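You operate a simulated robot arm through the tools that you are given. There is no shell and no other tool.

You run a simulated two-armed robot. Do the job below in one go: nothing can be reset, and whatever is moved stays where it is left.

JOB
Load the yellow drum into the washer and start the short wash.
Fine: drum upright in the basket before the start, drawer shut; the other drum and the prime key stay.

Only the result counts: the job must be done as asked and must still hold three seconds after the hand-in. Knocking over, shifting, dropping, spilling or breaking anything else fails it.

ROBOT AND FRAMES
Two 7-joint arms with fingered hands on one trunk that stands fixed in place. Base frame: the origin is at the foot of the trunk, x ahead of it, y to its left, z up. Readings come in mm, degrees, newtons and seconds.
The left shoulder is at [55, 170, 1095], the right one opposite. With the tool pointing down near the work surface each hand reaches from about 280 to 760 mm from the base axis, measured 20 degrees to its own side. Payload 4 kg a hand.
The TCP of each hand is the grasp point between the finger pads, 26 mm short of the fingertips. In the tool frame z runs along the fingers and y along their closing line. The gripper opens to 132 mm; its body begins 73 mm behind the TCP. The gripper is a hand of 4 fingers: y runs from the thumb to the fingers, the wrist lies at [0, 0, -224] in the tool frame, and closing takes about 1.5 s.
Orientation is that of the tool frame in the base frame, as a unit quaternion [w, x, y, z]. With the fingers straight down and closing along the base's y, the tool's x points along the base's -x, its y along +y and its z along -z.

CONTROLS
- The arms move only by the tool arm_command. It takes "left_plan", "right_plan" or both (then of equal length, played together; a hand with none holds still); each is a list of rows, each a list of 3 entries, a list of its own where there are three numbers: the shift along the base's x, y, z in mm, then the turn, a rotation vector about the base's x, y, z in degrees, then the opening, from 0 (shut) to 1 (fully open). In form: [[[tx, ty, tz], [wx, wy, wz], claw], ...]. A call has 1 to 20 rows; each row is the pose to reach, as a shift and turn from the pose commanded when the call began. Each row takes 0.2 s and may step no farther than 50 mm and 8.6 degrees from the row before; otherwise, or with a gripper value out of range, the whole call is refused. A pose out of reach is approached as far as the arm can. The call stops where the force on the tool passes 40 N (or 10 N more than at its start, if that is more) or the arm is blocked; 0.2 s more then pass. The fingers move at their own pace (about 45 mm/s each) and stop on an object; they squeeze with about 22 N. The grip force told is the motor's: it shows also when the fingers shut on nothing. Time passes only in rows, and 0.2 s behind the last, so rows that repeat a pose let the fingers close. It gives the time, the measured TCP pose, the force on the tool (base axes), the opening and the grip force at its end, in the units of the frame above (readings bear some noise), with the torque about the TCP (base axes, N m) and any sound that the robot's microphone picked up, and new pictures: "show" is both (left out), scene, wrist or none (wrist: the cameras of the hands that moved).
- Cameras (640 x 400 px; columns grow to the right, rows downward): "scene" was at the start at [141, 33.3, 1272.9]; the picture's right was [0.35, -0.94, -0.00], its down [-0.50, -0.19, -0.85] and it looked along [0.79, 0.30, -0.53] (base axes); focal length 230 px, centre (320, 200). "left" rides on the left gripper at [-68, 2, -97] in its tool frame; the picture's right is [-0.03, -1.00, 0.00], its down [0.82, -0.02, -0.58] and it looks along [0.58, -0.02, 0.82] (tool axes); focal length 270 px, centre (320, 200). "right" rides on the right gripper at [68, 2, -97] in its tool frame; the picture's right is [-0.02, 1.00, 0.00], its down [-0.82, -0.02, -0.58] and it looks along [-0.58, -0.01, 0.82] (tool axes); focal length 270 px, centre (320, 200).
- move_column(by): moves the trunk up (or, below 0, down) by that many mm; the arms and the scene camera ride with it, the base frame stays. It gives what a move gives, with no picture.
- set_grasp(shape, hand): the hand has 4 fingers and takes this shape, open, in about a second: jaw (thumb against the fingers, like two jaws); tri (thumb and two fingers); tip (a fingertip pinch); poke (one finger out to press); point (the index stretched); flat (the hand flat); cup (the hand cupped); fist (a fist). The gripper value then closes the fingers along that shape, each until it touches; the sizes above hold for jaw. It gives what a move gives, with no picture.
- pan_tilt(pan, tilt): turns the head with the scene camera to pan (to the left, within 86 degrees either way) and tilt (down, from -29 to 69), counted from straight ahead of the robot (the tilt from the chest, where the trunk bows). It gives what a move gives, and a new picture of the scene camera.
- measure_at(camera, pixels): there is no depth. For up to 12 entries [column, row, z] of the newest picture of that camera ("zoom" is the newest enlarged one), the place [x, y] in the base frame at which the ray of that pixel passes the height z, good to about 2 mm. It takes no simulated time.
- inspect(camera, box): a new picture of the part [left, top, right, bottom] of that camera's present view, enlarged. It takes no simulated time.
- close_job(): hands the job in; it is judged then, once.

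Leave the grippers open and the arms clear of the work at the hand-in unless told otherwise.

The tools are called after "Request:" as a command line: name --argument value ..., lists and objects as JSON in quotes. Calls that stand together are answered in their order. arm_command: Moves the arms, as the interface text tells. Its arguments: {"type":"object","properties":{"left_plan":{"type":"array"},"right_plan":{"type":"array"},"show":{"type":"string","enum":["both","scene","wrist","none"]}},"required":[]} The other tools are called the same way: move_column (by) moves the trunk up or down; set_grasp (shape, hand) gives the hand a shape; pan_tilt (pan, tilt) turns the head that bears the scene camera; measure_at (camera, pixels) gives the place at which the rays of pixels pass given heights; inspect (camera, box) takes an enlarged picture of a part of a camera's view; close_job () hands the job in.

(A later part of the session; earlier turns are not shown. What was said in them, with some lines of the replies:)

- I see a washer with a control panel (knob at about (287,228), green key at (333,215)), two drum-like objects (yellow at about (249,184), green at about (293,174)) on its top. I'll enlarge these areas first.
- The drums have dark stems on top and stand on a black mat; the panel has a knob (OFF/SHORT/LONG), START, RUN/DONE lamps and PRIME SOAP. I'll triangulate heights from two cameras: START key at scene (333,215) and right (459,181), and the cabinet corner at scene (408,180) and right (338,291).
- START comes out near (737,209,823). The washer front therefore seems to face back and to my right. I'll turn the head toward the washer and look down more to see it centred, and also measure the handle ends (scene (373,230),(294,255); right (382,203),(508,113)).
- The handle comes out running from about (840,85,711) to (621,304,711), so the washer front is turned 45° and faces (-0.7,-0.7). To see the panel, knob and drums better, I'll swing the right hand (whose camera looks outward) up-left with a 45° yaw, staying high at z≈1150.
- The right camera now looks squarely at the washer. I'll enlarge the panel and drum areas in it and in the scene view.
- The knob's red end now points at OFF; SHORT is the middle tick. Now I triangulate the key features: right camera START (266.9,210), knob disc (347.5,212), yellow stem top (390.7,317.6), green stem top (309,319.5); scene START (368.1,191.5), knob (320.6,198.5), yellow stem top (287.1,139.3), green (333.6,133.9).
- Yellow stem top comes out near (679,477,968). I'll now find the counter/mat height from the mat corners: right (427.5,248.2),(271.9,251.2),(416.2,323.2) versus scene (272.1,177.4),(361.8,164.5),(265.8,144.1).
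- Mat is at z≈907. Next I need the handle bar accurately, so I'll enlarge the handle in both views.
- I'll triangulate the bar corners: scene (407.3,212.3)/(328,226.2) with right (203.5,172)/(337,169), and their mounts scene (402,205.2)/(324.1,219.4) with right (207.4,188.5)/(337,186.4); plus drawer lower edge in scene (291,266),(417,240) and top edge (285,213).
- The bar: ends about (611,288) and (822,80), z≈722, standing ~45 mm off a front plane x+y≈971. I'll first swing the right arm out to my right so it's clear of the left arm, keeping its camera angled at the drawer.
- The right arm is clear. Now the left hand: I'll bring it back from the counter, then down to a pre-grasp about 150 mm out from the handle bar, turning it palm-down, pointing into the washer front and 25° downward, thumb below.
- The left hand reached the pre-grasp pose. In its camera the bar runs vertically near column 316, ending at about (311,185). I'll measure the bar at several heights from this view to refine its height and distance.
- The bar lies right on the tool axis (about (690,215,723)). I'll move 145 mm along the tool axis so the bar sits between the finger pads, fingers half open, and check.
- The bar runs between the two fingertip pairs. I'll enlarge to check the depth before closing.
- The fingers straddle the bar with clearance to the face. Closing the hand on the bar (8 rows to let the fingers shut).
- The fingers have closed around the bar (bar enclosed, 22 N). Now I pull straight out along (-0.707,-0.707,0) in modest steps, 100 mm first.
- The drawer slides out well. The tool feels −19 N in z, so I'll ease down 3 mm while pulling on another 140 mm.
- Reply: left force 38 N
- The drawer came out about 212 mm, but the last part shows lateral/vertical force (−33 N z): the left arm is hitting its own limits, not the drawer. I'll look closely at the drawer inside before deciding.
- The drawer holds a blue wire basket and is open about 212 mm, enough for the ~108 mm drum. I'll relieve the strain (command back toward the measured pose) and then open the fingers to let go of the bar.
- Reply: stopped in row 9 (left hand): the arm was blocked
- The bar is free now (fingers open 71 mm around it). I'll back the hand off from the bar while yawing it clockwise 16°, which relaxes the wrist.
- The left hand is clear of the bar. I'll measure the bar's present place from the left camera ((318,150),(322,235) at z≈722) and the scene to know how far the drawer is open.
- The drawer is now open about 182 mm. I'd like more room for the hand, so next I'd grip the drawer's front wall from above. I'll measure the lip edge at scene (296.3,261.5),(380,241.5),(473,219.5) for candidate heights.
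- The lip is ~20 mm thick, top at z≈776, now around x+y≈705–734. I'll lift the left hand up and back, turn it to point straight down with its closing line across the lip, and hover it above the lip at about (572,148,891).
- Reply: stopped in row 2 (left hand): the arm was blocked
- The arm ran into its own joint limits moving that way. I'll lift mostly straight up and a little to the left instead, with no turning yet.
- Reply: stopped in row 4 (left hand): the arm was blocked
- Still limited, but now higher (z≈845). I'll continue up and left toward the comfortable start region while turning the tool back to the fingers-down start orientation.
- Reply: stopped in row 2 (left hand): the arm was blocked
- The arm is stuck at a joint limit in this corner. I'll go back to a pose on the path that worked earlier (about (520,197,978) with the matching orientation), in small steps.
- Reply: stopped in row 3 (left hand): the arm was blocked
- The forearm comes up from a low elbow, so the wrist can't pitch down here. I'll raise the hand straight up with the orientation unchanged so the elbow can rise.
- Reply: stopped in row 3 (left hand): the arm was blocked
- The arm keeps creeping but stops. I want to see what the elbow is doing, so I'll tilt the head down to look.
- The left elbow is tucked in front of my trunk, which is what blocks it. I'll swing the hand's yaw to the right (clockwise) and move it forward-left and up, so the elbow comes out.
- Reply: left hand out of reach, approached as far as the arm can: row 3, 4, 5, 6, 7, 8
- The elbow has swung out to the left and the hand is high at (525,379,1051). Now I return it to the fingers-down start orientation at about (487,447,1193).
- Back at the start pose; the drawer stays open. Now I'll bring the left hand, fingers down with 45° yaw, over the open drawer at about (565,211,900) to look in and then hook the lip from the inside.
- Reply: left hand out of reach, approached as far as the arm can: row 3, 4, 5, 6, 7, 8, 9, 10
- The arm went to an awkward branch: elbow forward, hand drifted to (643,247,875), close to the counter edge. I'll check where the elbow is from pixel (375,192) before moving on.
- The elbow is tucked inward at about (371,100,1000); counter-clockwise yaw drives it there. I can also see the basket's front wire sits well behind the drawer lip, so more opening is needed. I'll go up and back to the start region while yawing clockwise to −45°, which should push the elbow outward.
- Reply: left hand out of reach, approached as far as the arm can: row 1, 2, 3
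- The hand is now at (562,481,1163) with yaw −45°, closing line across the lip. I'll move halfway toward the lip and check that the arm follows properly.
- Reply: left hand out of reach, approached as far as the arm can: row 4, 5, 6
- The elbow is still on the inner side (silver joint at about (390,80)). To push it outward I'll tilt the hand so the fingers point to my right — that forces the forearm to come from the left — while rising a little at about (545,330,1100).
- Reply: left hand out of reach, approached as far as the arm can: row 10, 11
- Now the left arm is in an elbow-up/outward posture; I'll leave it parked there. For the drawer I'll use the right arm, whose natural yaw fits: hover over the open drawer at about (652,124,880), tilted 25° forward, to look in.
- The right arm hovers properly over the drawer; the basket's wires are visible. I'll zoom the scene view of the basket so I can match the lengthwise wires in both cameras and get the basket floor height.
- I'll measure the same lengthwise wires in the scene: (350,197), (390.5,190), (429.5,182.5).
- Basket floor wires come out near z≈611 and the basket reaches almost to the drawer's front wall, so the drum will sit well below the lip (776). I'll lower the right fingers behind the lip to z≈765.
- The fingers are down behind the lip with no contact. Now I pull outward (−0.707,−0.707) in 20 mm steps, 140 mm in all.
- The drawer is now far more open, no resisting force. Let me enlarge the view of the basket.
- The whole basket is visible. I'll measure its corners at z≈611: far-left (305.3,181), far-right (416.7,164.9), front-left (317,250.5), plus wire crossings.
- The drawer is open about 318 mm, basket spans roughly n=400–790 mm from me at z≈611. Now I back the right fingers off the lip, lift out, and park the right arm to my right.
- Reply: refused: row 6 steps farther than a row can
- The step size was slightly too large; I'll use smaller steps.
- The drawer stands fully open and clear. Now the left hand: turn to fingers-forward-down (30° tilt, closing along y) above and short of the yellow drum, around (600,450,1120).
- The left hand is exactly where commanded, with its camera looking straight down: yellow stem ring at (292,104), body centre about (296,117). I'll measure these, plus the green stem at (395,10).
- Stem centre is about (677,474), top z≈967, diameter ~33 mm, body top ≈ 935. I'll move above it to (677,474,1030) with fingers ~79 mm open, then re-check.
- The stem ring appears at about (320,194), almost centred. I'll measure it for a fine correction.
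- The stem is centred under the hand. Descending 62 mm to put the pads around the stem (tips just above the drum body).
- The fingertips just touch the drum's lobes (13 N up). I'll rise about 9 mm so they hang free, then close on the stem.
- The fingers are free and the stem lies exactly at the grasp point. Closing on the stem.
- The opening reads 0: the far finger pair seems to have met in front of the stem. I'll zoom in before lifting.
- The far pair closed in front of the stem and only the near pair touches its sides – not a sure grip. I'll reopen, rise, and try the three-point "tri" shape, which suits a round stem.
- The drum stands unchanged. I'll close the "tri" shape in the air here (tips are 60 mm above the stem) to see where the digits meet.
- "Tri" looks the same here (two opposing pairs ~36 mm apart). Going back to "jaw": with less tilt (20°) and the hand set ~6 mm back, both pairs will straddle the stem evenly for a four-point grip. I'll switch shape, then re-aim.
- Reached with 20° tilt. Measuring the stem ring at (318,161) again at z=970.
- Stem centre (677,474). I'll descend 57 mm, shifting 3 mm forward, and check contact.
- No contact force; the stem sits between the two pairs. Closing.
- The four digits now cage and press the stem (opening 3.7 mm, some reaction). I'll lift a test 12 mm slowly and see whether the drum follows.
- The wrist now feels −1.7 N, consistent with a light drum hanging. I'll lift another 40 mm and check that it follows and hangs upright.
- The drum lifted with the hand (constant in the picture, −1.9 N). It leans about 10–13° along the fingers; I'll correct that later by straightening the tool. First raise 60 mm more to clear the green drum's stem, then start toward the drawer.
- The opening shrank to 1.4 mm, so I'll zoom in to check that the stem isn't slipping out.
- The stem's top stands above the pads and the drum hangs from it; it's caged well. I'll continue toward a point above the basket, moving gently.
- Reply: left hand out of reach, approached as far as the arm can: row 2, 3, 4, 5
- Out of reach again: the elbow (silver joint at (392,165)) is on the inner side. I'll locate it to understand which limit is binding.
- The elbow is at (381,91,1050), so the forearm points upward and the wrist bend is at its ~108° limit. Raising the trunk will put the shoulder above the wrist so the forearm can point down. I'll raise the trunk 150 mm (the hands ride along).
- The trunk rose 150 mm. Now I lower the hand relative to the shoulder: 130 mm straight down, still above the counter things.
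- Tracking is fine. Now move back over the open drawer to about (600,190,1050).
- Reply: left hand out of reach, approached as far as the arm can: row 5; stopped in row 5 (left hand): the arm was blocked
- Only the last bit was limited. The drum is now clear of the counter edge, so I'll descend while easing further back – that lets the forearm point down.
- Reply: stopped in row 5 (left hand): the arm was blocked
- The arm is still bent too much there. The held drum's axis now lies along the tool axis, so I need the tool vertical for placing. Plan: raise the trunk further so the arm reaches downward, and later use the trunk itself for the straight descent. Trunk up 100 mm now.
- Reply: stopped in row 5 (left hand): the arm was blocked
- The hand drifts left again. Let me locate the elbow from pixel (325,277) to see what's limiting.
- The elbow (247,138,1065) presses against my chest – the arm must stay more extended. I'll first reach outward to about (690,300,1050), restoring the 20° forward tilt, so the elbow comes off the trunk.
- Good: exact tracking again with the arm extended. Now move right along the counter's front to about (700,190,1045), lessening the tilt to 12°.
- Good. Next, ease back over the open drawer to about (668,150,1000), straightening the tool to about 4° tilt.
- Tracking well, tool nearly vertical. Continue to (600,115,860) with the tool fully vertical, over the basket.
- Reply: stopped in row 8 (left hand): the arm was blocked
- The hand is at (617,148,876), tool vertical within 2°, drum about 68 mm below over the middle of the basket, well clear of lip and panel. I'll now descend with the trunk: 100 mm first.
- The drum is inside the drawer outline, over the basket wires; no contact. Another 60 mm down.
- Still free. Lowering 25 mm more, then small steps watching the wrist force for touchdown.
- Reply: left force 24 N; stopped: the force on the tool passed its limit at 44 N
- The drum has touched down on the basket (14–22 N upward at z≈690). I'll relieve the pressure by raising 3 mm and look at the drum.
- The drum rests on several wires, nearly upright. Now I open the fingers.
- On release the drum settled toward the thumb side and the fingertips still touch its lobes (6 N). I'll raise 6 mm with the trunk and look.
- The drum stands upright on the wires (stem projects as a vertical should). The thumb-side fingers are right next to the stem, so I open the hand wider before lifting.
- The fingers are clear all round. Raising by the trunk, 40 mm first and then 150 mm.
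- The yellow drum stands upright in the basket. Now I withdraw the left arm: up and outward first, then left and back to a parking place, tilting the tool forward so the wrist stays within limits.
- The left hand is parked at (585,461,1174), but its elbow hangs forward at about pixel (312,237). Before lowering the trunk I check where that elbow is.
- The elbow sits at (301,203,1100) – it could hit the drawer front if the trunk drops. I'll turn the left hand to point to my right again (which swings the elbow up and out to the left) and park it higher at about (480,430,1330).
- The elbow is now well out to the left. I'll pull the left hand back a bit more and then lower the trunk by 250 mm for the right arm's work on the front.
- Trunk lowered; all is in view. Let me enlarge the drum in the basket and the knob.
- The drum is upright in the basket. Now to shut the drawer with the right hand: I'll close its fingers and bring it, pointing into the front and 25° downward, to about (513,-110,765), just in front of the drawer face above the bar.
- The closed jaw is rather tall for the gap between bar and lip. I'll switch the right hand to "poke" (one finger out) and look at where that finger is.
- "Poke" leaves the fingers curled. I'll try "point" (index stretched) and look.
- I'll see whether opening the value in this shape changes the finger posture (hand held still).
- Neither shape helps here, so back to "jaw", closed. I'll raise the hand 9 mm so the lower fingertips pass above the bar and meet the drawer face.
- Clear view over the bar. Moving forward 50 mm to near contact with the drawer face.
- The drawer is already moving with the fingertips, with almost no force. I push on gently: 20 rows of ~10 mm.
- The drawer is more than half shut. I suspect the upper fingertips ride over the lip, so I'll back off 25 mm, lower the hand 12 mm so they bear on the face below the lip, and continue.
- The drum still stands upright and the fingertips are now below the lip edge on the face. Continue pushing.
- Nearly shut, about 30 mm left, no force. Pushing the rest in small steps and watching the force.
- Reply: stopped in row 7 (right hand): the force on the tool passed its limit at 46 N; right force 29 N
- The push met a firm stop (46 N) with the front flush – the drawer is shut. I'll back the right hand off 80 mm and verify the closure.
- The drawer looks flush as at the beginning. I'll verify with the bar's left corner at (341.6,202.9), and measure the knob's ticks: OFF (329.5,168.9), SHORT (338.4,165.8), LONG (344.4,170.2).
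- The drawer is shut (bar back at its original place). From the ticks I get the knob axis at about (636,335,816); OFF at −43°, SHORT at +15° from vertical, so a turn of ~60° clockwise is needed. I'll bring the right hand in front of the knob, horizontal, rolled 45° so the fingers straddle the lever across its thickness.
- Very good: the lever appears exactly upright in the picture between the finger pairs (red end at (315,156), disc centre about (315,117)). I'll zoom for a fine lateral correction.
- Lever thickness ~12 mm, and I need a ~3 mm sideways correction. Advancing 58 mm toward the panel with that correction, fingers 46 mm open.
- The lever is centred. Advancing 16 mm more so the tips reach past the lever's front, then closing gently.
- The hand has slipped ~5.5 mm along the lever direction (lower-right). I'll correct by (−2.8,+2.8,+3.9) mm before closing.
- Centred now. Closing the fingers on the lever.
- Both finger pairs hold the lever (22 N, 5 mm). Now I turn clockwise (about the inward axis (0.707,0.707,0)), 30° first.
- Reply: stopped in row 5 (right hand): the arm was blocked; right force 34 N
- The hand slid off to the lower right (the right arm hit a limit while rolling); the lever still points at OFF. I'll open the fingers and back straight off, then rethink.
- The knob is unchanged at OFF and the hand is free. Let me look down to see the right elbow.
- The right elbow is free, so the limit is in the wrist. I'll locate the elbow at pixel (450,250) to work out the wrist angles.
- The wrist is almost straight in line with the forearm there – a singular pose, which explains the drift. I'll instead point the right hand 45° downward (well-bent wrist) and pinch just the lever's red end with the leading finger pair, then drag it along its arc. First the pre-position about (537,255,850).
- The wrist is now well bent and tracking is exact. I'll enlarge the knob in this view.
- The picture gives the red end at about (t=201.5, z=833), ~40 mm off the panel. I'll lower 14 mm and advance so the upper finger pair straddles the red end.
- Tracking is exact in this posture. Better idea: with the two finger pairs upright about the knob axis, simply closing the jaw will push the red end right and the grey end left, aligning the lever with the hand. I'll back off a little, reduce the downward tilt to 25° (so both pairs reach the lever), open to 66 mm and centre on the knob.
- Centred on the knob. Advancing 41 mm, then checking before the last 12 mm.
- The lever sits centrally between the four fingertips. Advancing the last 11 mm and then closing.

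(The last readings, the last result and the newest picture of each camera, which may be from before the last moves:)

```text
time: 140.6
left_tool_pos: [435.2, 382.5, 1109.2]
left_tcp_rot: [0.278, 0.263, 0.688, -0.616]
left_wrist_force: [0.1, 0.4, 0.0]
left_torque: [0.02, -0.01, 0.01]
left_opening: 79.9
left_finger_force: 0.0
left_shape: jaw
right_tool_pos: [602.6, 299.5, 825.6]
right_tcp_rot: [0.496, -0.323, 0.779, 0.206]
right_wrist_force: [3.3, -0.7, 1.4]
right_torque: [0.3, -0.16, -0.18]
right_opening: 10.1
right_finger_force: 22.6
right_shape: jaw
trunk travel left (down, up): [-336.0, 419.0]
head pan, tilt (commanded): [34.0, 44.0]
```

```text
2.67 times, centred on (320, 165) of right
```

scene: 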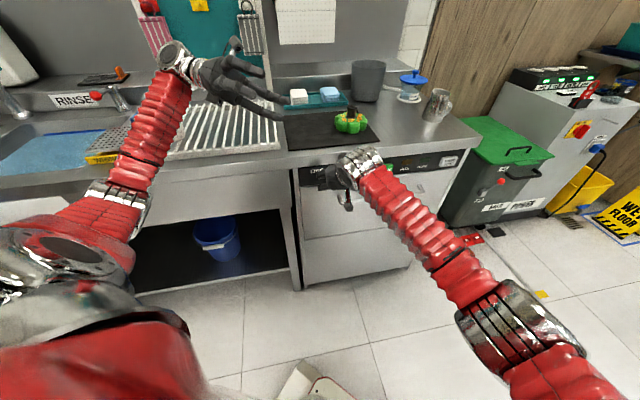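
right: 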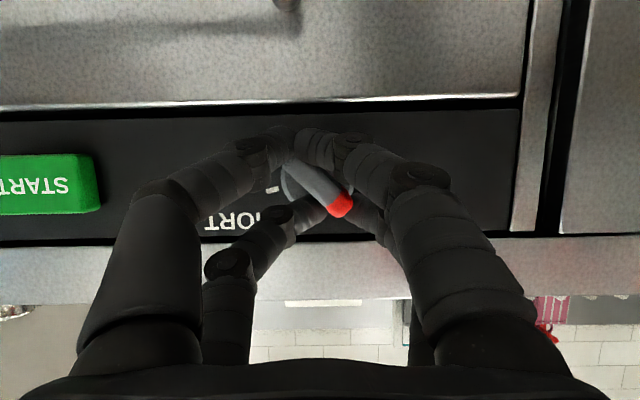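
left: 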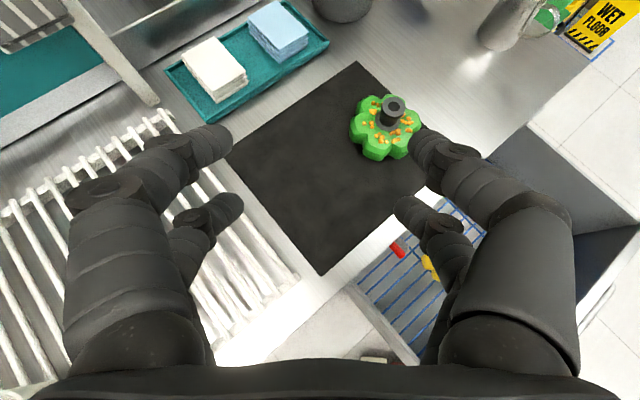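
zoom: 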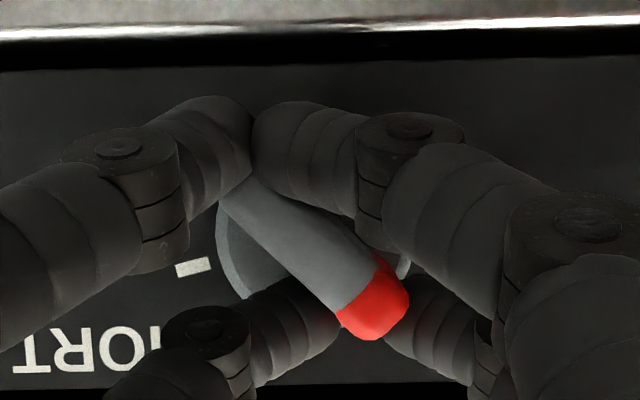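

The lever is only pinched near the red end; the lower pair closed beyond the grey end, so it did not turn. I'll reopen, back off, and roll the hand 45° counter-clockwise keeping this 25° tilt (a well-conditioned pose), so both pairs can grip along the lever; then turn about the knob axis.

Request:
arm_command --right_plan '[[[0, 0, 0], [0, 0, 0], 0.2], [[0, 0, 0], [0, 0, 0], 0.4], [[0, 0, 0], [0, 0, 0], 0.5], [[0, 0, 0], [0, 0, 0], 0.5], [[-12, -12, 0], [0, 0, 0], 0.5], [[-26, -26, 0], [0, 0, 0], 0.5], [[-38, -38, 0], [-5, -5, 0], 0.45], [[-40, -36, 0], [-10.6, -10.6, 0], 0.4], [[-40, -35, 0], [-16.3, -16.3, 0], 0.4], [[-40, -34, -1], [-22, -22, 0], 0.4], [[-40, -34, -2], [-27.5, -27.5, 0], 0.4], [[-40, -34, -2], [-31.8, -31.8, 0], 0.4], [[-40, -34, -2], [-31.8, -31.8, 0], 0.4]]' --show "both"

Request:
inspect --camera "right" --box '[200, 70, 440, 220]'

```text
time: 143.4
left_tool_pos: [434.7, 383.6, 1109.7]
left_tcp_rot: [0.278, 0.264, 0.688, -0.616]
left_wrist_force: [-0.5, 0.1, 0.5]
left_torque: [-0.03, -0.04, 0.0]
left_opening: 79.6
left_finger_force: 0.2
left_shape: jaw
right_tool_pos: [561.3, 264.9, 823.7]
right_tcp_rot: [0.582, -0.489, 0.641, -0.108]
right_wrist_force: [-0.1, 0.4, -0.5]
right_torque: [-0.01, 0.01, 0.0]
right_opening: 53.3
right_finger_force: 0.1
right_shape: jaw
trunk travel left (down, up): [-336.0, 419.0]
head pan, tilt (commanded): [34.0, 44.0]
```

scene: 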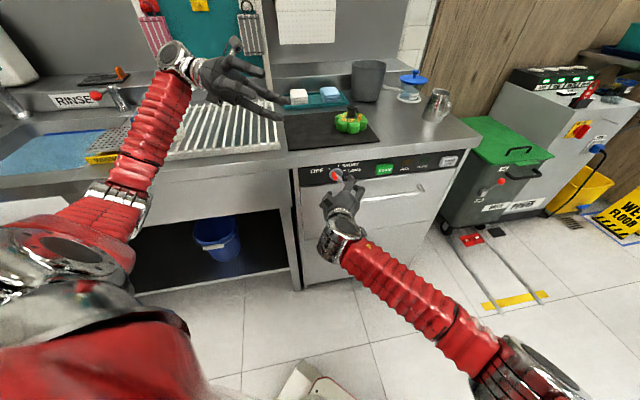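
right: 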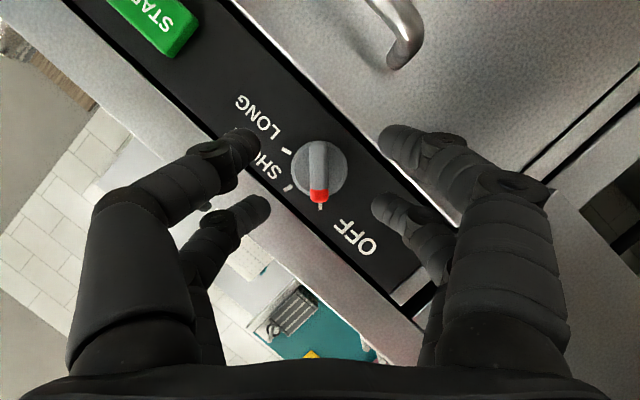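

```text
2.67 times, centred on (320, 145) of right
```

zoom: 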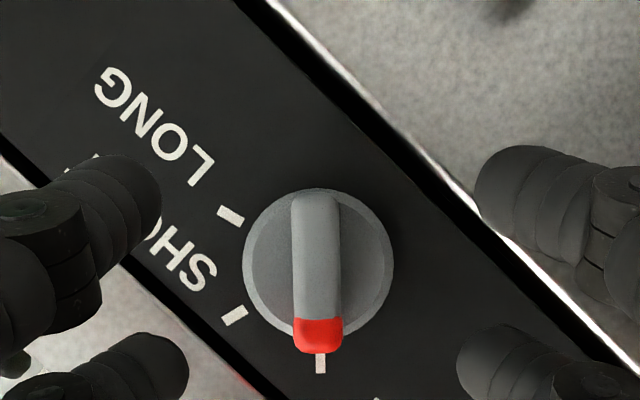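

The lever now lies exactly along the hand (red end over the OFF tick, column ≈319). Advancing 52 mm with 53 mm opening.

Request:
arm_command --right_plan '[[[10, 10, 0], [0, 0, 0], 0.4], [[20, 20, 0], [0, 0, 0], 0.4], [[29, 29, 0], [0, 0, 0], 0.4], [[37, 37, 0], [0, 0, 0], 0.4], [[37, 37, 0], [0, 0, 0], 0.4]]' --show "wrist"

Request:
inspect --camera "right" --box '[200, 90, 440, 240]'

```text
time: 144.6
left_tool_pos: [434.4, 383.3, 1109.0]
left_tcp_rot: [0.278, 0.263, 0.688, -0.616]
left_wrist_force: [0.9, -0.4, 1.0]
left_torque: [-0.02, 0.01, -0.01]
left_opening: 79.6
left_finger_force: 0.1
left_shape: jaw
right_tool_pos: [598.8, 302.6, 822.6]
right_tcp_rot: [0.581, -0.489, 0.642, -0.107]
right_wrist_force: [-0.9, -0.1, 0.5]
right_torque: [-0.01, 0.01, 0.01]
right_opening: 53.0
right_finger_force: 0.1
right_shape: jaw
trunk travel left (down, up): [-336.0, 419.0]
head pan, tilt (commanded): [34.0, 44.0]
```

right: 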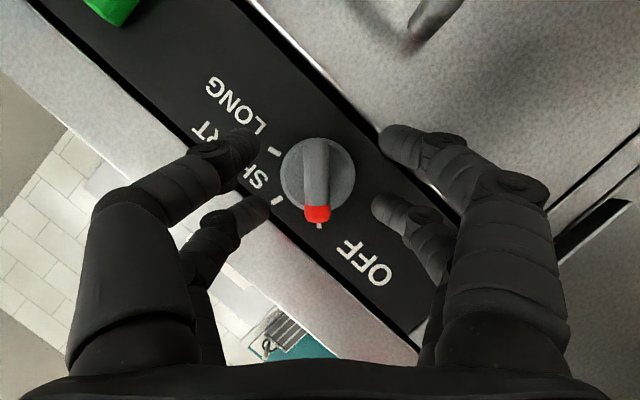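

```text
2.67 times, centred on (320, 165) of right
```

zoom: 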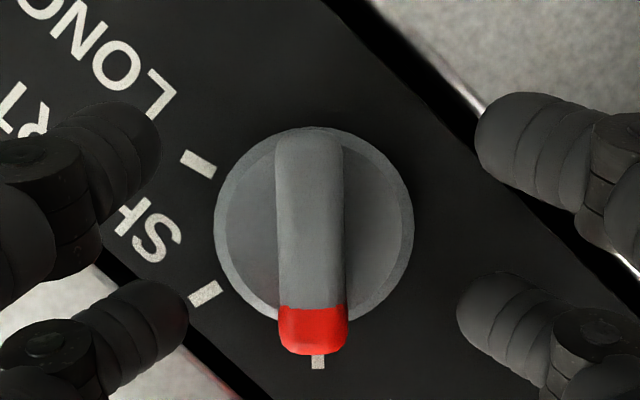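

No drift this time; the lever is central between the four tips. Closing.

Request:
arm_command --right_plan '[[[0, 0, 0], [0, 0, 0], 0.3], [[0, 0, 0], [0, 0, 0], 0.2], [[0, 0, 0], [0, 0, 0], 0.1], [[0, 0, 0], [0, 0, 0], 0], [[0, 0, 0], [0, 0, 0], 0], [[0, 0, 0], [0, 0, 0], 0]]' --show "wrist"

Request:
inspect --camera "right" --box '[200, 90, 440, 240]'

```text
time: 146.0
left_tool_pos: [434.1, 384.8, 1107.9]
left_tcp_rot: [0.279, 0.263, 0.688, -0.616]
left_wrist_force: [0.1, 0.1, -0.4]
left_torque: [-0.01, -0.01, -0.05]
left_opening: 79.5
left_finger_force: 0.0
left_shape: jaw
right_tool_pos: [598.3, 302.6, 823.6]
right_tcp_rot: [0.581, -0.489, 0.641, -0.107]
right_wrist_force: [2.9, 2.9, 1.0]
right_torque: [0.05, 0.02, 0.0]
right_opening: 7.2
right_finger_force: 22.1
right_shape: jaw
trunk travel left (down, up): [-336.0, 419.0]
head pan, tilt (commanded): [34.0, 44.0]
```

right: 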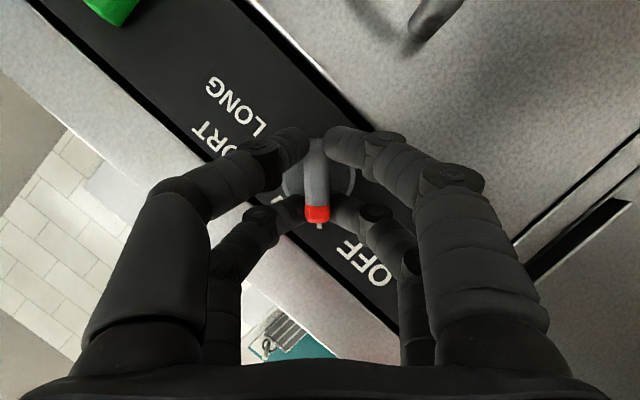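

```text
2.67 times, centred on (320, 165) of right
```

zoom: 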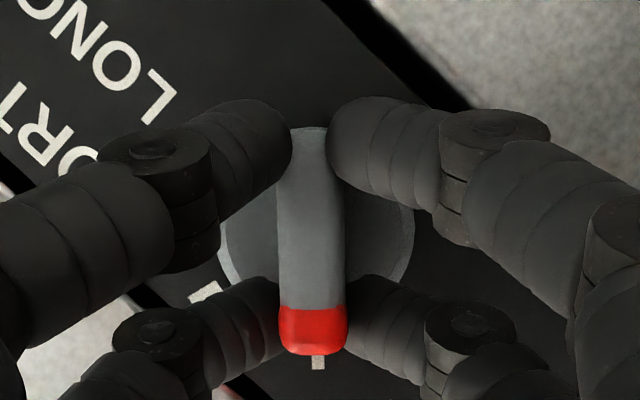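

Both pairs now grip the lever at both ends (7 mm, 22 N). Turning clockwise about the knob axis: first 30° with the small arc shift of the hand.

Request:
arm_command --right_plan '[[[0.47, -0.47, 0.59], [5.3, 5.3, 0], 0], [[0.99, -0.99, 1.09], [10.61, 10.61, 0], 0], [[1.56, -1.56, 1.48], [15.91, 15.91, 0], 0], [[2.15, -2.15, 1.77], [21.21, 21.21, 0], 0]]' --show "wrist"

Request:
inspect --camera "right" --box '[200, 90, 440, 240]'

Request:
inspect --camera "scene" --box '[300, 150, 396, 210]'

```text
time: 147.0
left_tool_pos: [434.0, 384.3, 1109.2]
left_tcp_rot: [0.278, 0.263, 0.689, -0.616]
left_wrist_force: [-1.1, 0.0, -0.1]
left_torque: [-0.02, 0.04, -0.02]
left_opening: 79.6
left_finger_force: 0.1
left_shape: jaw
right_tool_pos: [600.8, 302.2, 826.6]
right_tcp_rot: [0.534, -0.386, 0.745, 0.105]
right_wrist_force: [2.8, 2.9, 2.8]
right_torque: [0.03, -0.06, 0.01]
right_opening: 7.3
right_finger_force: 21.8
right_shape: jaw
trunk travel left (down, up): [-336.0, 419.0]
head pan, tilt (commanded): [34.0, 44.0]
```

right: 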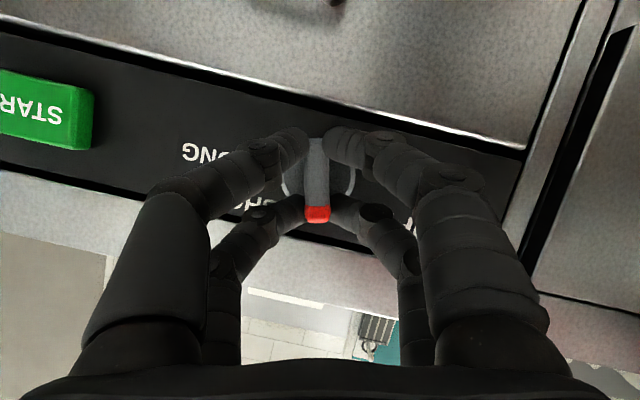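

```text
2.67 times, centred on (320, 165) of right
```

zoom: 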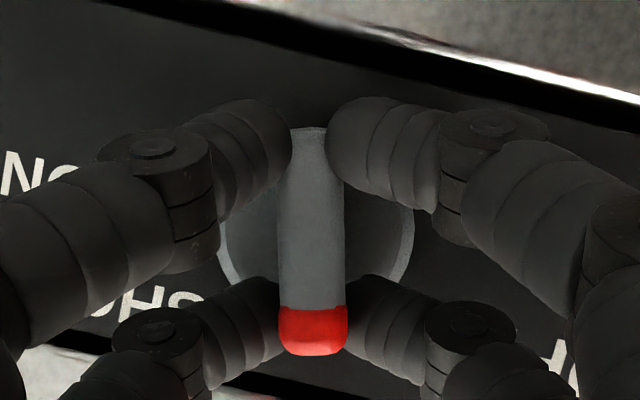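

```text
6.67 times, centred on (348, 180) of scene
```

zoom: 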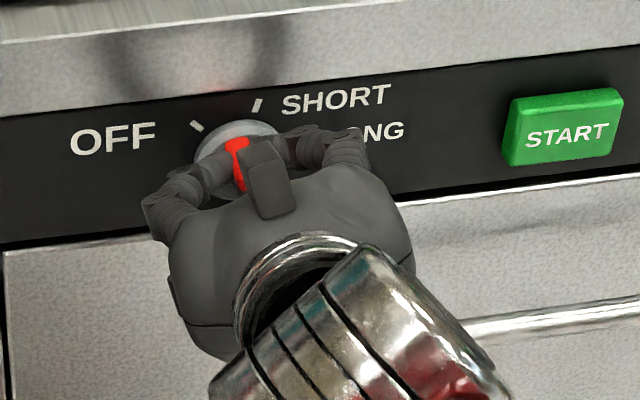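

The lever turned 30° with the hand with hardly any force. Now the remaining 30°.

Request:
arm_command --right_plan '[[[0.62, -0.62, 0.17], [5.3, 5.3, 0], 0], [[1.24, -1.24, 0.23], [10.61, 10.61, 0], 0], [[1.87, -1.87, 0.17], [15.91, 15.91, 0], 0], [[2.49, -2.49, 0], [21.21, 21.21, 0], 0], [[2.49, -2.49, 0], [21.21, 21.21, 0], 0]]' --show "wrist"

Request:
inspect --camera "right" --box '[200, 90, 440, 240]'

Request:
inspect --camera "scene" --box '[300, 150, 396, 210]'

```text
time: 148.2
left_tool_pos: [434.5, 383.9, 1108.3]
left_tcp_rot: [0.278, 0.264, 0.688, -0.616]
left_wrist_force: [0.1, -0.5, -0.4]
left_torque: [-0.01, 0.01, 0.02]
left_opening: 79.6
left_finger_force: 0.1
left_shape: jaw
right_tool_pos: [603.2, 298.0, 826.3]
right_tcp_rot: [0.451, -0.255, 0.799, 0.307]
right_wrist_force: [5.7, 6.1, 9.6]
right_torque: [0.17, -0.13, -0.03]
right_opening: 7.0
right_finger_force: 22.1
right_shape: jaw
trunk travel left (down, up): [-336.0, 419.0]
head pan, tilt (commanded): [34.0, 44.0]
```

right: 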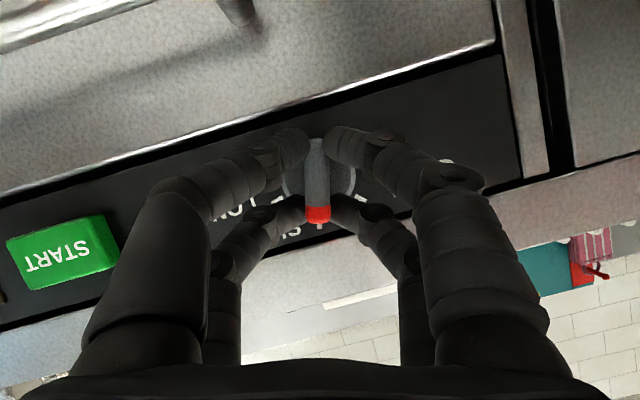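

```text
2.67 times, centred on (320, 165) of right
```

zoom: 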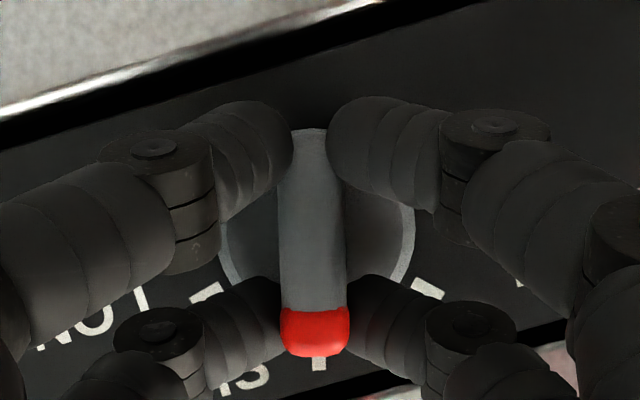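

```text
6.67 times, centred on (348, 180) of scene
```

zoom: 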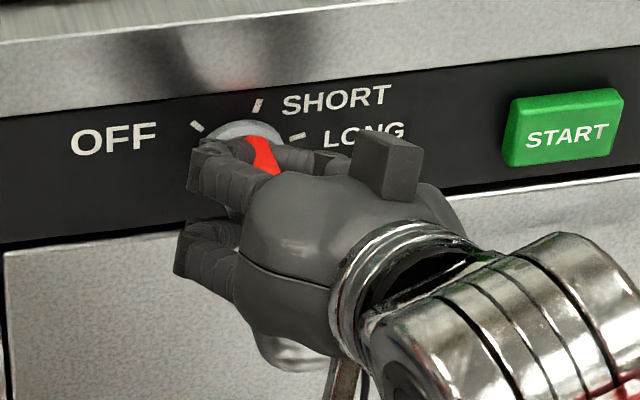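

The red end now points exactly at the SHORT tick (tick visible right under it, LONG and OFF ticks to either side). I'll open the fingers and back straight off.

Request:
arm_command --right_plan '[[[0, 0, 0], [0, 0, 0], 0.15], [[0, 0, 0], [0, 0, 0], 0.3], [[0, 0, 0], [0, 0, 0], 0.4], [[0, 0, 0], [0, 0, 0], 0.4], [[-8, -8, 0], [0, 0, 0], 0.4], [[-20, -20, 0], [0, 0, 0], 0.4], [[-34, -34, 0], [0, 0, 0], 0.4], [[-48, -48, 0], [0, 0, 0], 0.4]]' --show "both"

Request:
inspect --camera "right" --box '[200, 70, 440, 220]'

Request:
inspect --camera "scene" --box '[300, 150, 396, 210]'

```text
time: 150.0
left_tool_pos: [434.4, 384.1, 1108.2]
left_tcp_rot: [0.278, 0.263, 0.689, -0.616]
left_wrist_force: [-0.6, 0.1, -0.1]
left_torque: [0.0, -0.01, 0.01]
left_opening: 79.4
left_finger_force: 0.0
left_shape: jaw
right_tool_pos: [555.2, 249.2, 826.0]
right_tcp_rot: [0.45, -0.255, 0.799, 0.306]
right_wrist_force: [0.3, 0.5, -0.3]
right_torque: [0.02, 0.0, -0.04]
right_opening: 52.6
right_finger_force: 0.0
right_shape: jaw
trunk travel left (down, up): [-336.0, 419.0]
head pan, tilt (commanded): [34.0, 44.0]
```

scene: 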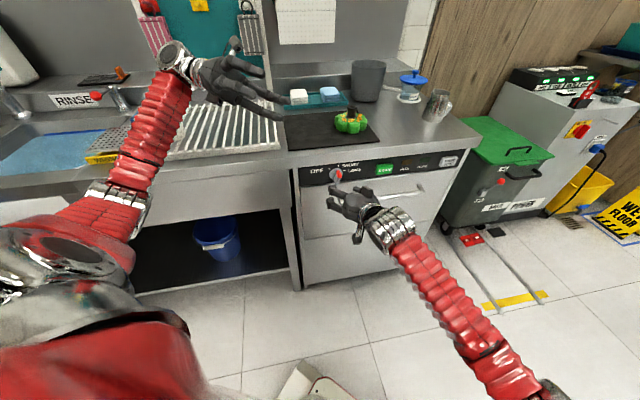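
right: 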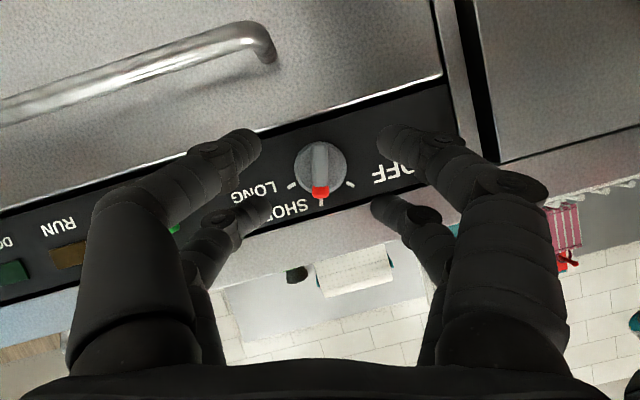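

```text
2.67 times, centred on (320, 145) of right
```

zoom: 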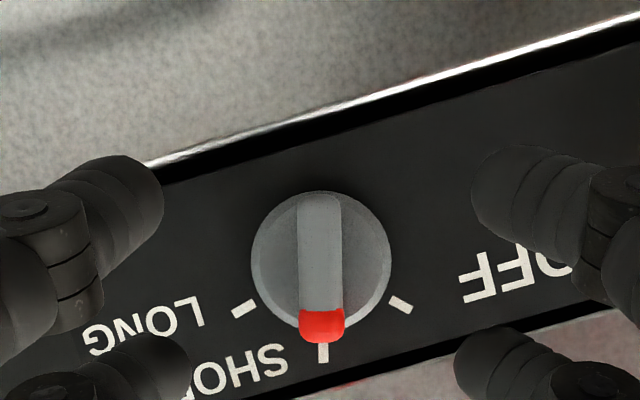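

```text
6.67 times, centred on (348, 180) of scene
```

zoom: 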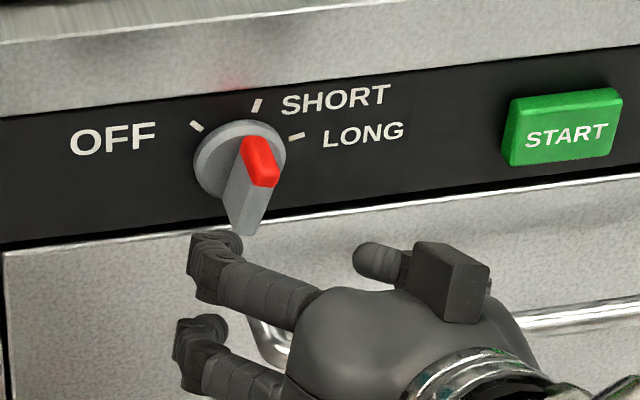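

The knob stands at SHORT. Next, START: I'll undo the 15° roll, close the fingers, and move in front of the START key (centre about (745,212,817)), staying ~75 mm off the panel.

Request:
arm_command --right_plan '[[[20, -20, -2], [-2.1, -2.1, 0], 0.2], [[42, -42, -5], [-4.2, -4.2, 0], 0.05], [[65, -65, -8], [-6.4, -6.4, 0], 0], [[88, -88, -11], [-8.5, -8.5, 0], 0], [[113.6, -113.6, -14.3], [-10.6, -10.6, 0], 0], [[113.6, -113.6, -14.3], [-10.6, -10.6, 0], 0], [[113.6, -113.6, -14.3], [-10.6, -10.6, 0], 0]]' --show "both"

Request:
inspect --camera "scene" --box '[330, 140, 458, 220]'

```text
time: 151.6
left_tool_pos: [434.1, 384.4, 1108.2]
left_tcp_rot: [0.278, 0.263, 0.689, -0.616]
left_wrist_force: [0.7, -0.3, 0.3]
left_torque: [0.0, -0.03, -0.01]
left_opening: 79.3
left_finger_force: 0.1
left_shape: jaw
right_tool_pos: [671.0, 136.1, 811.5]
right_tcp_rot: [0.496, -0.323, 0.779, 0.206]
right_wrist_force: [-0.9, 0.6, -0.2]
right_torque: [0.01, 0.01, -0.03]
right_opening: 0.1
right_finger_force: 22.0
right_shape: jaw
trunk travel left (down, up): [-336.0, 419.0]
head pan, tilt (commanded): [34.0, 44.0]
```

scene: 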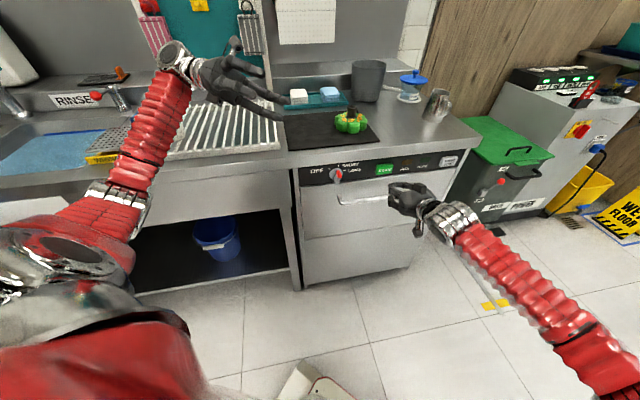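
right: 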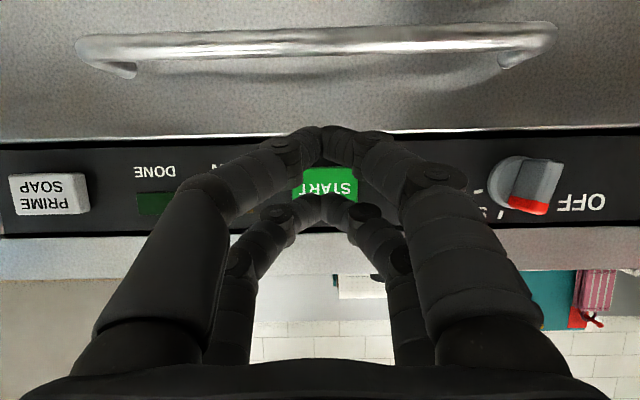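

```text
5.00 times, centred on (394, 180) of scene
```

zoom: 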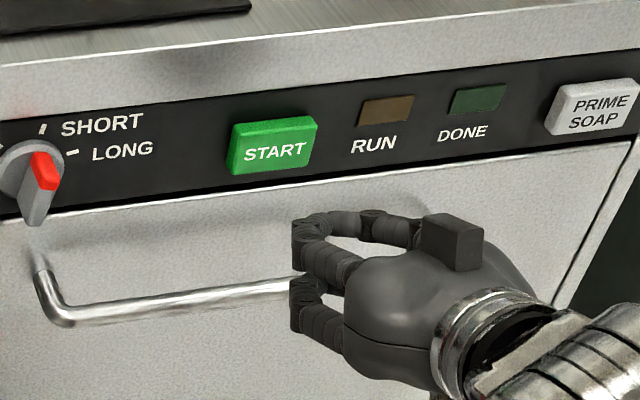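

START lies ahead and slightly to the left of the tips ((330,182) in the hand camera). I'll check its place from the scene pixel (384.8,169).

Request:
measure_at --camera "scene" --pixels '[[384.8, 169, 800], [384.8, 169, 820], [384.8, 169, 840]]'

Request:
inspect --camera "right" --box '[240, 120, 400, 220]'

```text
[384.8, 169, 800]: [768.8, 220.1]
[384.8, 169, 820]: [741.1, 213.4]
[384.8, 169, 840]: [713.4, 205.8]
```

```text
4.00 times, centred on (320, 170) of right
```

zoom: 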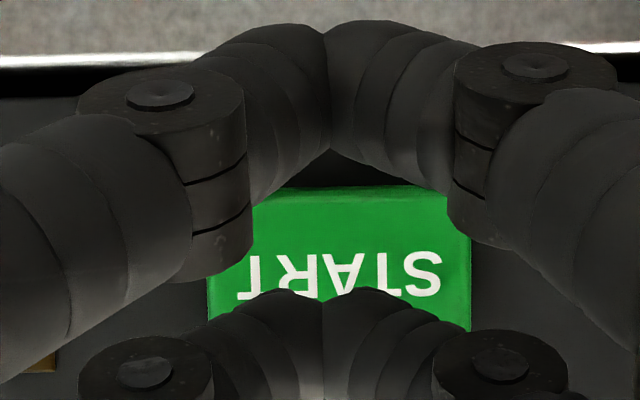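

START's centre is ~3.5 mm to the left and ~2.5 mm higher than the tips' aim. Approaching with that correction to about 10 mm short of the key.

Request:
arm_command --right_plan '[[[9, 14, 2.5], [0, 0, 0], 0], [[20, 25, 2.5], [0, 0, 0], 0], [[30, 35, 2.5], [0, 0, 0], 0], [[38, 43, 2.5], [0, 0, 0], 0], [[43, 48, 2.5], [0, 0, 0], 0], [[43, 48, 2.5], [0, 0, 0], 0]]' --show "wrist"

Request:
inspect --camera "scene" --box '[330, 140, 458, 220]'

Request:
inspect --camera "right" --box '[240, 120, 400, 220]'

```text
time: 153.0
left_tool_pos: [436.0, 383.4, 1109.7]
left_tcp_rot: [0.277, 0.264, 0.688, -0.616]
left_wrist_force: [1.1, 0.1, 0.2]
left_torque: [-0.02, -0.01, -0.02]
left_opening: 79.5
left_finger_force: 0.1
left_shape: jaw
right_tool_pos: [712.9, 183.7, 814.0]
right_tcp_rot: [0.496, -0.322, 0.779, 0.206]
right_wrist_force: [0.6, -0.3, -0.2]
right_torque: [0.0, 0.0, 0.01]
right_opening: 0.1
right_finger_force: 22.6
right_shape: jaw
trunk travel left (down, up): [-336.0, 419.0]
head pan, tilt (commanded): [34.0, 44.0]
```

right: 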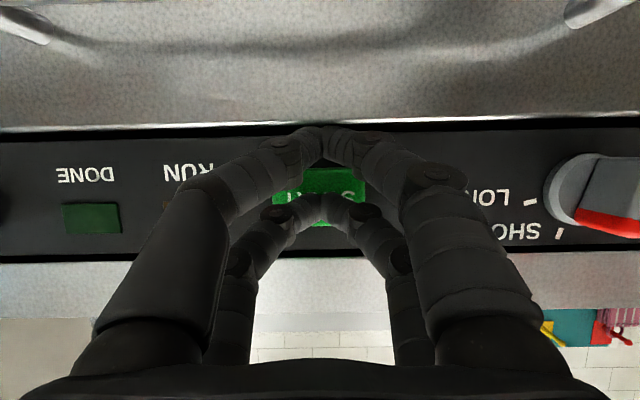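

```text
5.00 times, centred on (394, 180) of scene
```

zoom: 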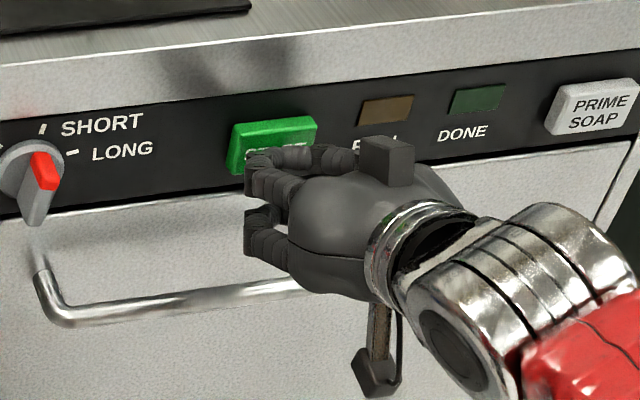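

```text
4.00 times, centred on (320, 170) of right
```

zoom: 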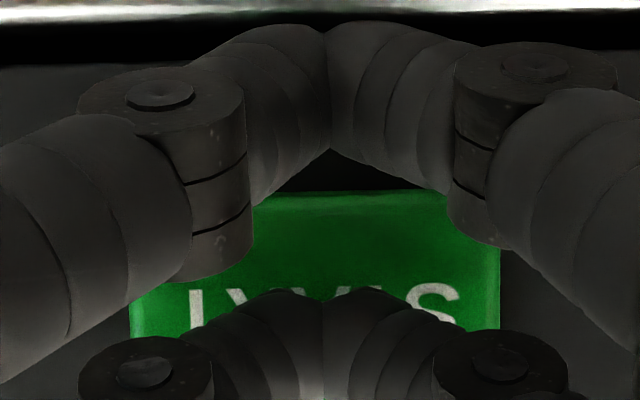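

The tips are centred on START. Pressing in 2 mm steps, watching force and sound.

Request:
arm_command --right_plan '[[[2.1, 2.1, 0], [0, 0, 0], 0], [[4.2, 4.2, 0], [0, 0, 0], 0], [[6.3, 6.3, 0], [0, 0, 0], 0], [[7.8, 7.8, 0], [0, 0, 0], 0], [[9.2, 9.2, 0], [0, 0, 0], 0]]' --show "both"

Request:
inspect --camera "scene" --box '[330, 140, 458, 220]'

```text
time: 154.2
left_tool_pos: [432.9, 381.7, 1110.2]
left_tcp_rot: [0.279, 0.264, 0.689, -0.615]
left_wrist_force: [0.0, -0.6, 1.0]
left_torque: [0.03, 0.0, 0.0]
left_opening: 79.8
left_finger_force: 0.2
left_shape: jaw
right_tool_pos: [719.5, 191.8, 813.3]
right_tcp_rot: [0.495, -0.323, 0.78, 0.206]
right_wrist_force: [-22.5, -21.9, 0.8]
right_torque: [0.23, -0.22, 0.06]
right_opening: 0.0
right_finger_force: 22.2
right_shape: jaw
trunk travel left (down, up): [-336.0, 419.0]
head pan, tilt (commanded): [34.0, 44.0]
heard: click
```

scene: 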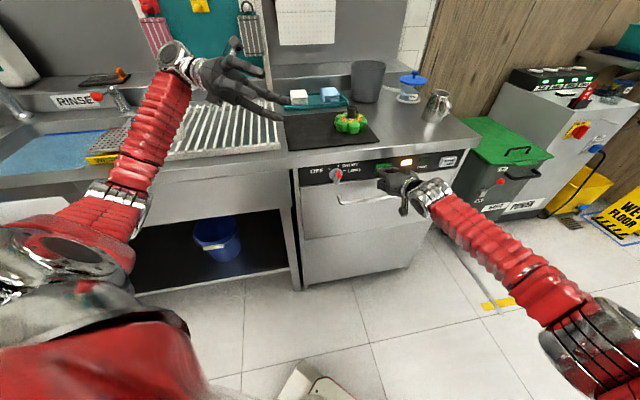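
right: 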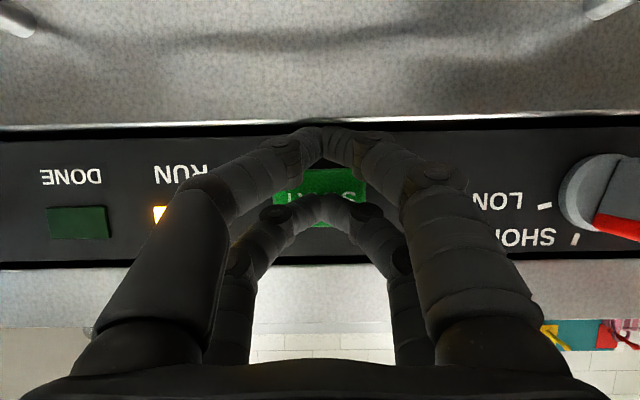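

```text
5.00 times, centred on (394, 180) of scene
```

zoom: 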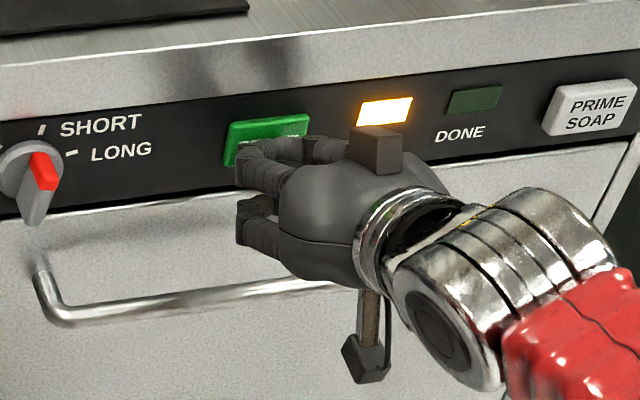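

A click was heard and the RUN lamp is lit. I now withdraw the right hand straight back, then away to my right, opening the gripper.

Request:
arm_command --right_plan '[[[-10, -10, 0], [0, 0, 0], 0], [[-28, -28, 0], [0, 0, 0], 0], [[-48, -48, 5], [0, 0, 0], 0], [[-72, -72, 15], [0, 0, 0], 0.2], [[-98, -98, 25], [0, 0, 0], 0.5], [[-125, -125, 40], [0, 0, 0], 0.8], [[-150, -155, 60], [0, 0, 0], 1], [[-170, -190, 85], [0, 0, 0], 1], [[-185, -228, 110], [0, 0, 0], 1], [[-200, -265, 135], [0, 0, 0], 1], [[-210, -300, 165], [0, 0, 0], 1], [[-220, -335, 195], [0, 0, 0], 1]]' --show "both"

Request:
inspect --camera "scene" --box '[280, 120, 504, 260]'

```text
time: 156.8
left_tool_pos: [433.6, 384.6, 1108.8]
left_tcp_rot: [0.278, 0.263, 0.688, -0.616]
left_wrist_force: [0.2, -0.6, 0.7]
left_torque: [-0.02, -0.01, -0.03]
left_opening: 79.7
left_finger_force: 0.0
left_shape: jaw
right_tool_pos: [501.9, -139.7, 1008.0]
right_tcp_rot: [0.496, -0.324, 0.779, 0.207]
right_wrist_force: [0.0, -0.4, 0.3]
right_torque: [0.02, 0.01, 0.0]
right_opening: 131.8
right_finger_force: 0.0
right_shape: jaw
trunk travel left (down, up): [-336.0, 419.0]
head pan, tilt (commanded): [34.0, 44.0]
```

scene: 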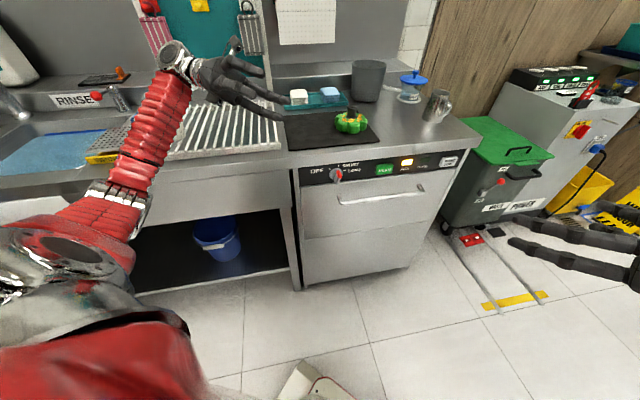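
right: 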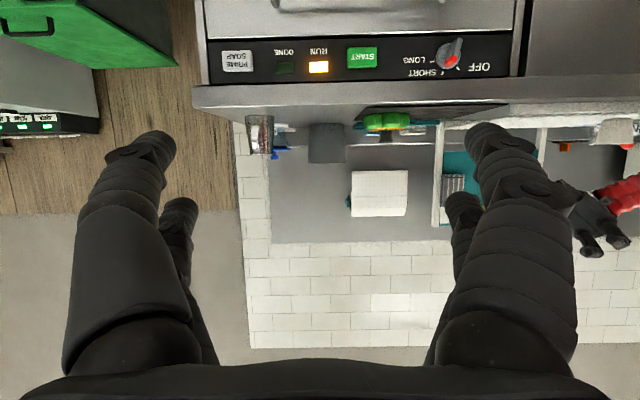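

```text
2.86 times, centred on (392, 190) of scene
```

zoom: 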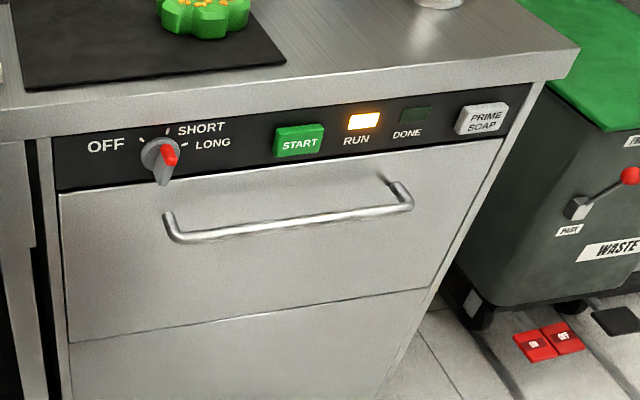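

RUN is lit, the knob points to SHORT, the drawer is shut, the green drum and the PRIME key are untouched. Finally I open the left gripper fully where it is parked, clear of everything.

Request:
arm_command --left_plan '[[[0, 0, 0], [0, 0, 0], 0.8], [[0, 0, 0], [0, 0, 0], 1], [[0, 0, 0], [0, 0, 0], 1], [[0, 0, 0], [0, 0, 0], 1], [[0, 0, 0], [0, 0, 0], 1]]' --show "scene"

Request:
inspect --camera "scene" --box '[260, 80, 484, 220]'

```text
time: 158.0
left_tool_pos: [434.7, 384.1, 1109.3]
left_tcp_rot: [0.278, 0.263, 0.688, -0.617]
left_wrist_force: [0.2, 0.6, -0.1]
left_torque: [0.01, 0.02, -0.01]
left_opening: 132.1
left_finger_force: 0.0
left_shape: jaw
right_tool_pos: [501.9, -140.4, 1006.9]
right_tcp_rot: [0.496, -0.323, 0.779, 0.206]
right_wrist_force: [0.1, 0.6, -0.3]
right_torque: [0.0, 0.02, 0.0]
right_opening: 132.0
right_finger_force: 0.1
right_shape: jaw
trunk travel left (down, up): [-336.0, 419.0]
head pan, tilt (commanded): [34.0, 44.0]
```

scene: 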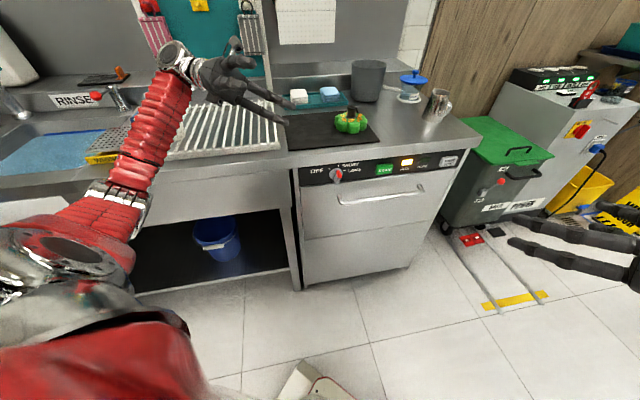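

```text
2.86 times, centred on (372, 150) of scene
```

zoom: 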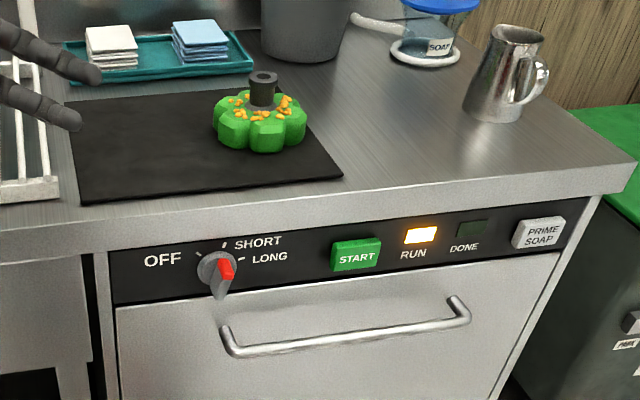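

Everything is in its final state: the drum is loaded, the drawer shut, the knob at SHORT, RUN is lit, and both grippers are open and clear. Handing in.

Request:
close_job

```text
The job is handed in.
```

The yellow drum is in the washer and the short wash is running. I set the knob to SHORT and pressed START; there was a click and the RUN lamp came on.

- **Drum:** it stood upright in the basket when I let go. I pushed the drawer in slowly, but I couldn't see the drum once the drawer was fully shut.
- **Drawer:** it is shut against its stop, with the front flush and the handle back where it was at the start.
- **Everything else:** the green drum is still in its place and I did not touch the PRIME SOAP key. I saw nothing else moved or knocked over.

Both grippers are open and the arms are clear of the washer.
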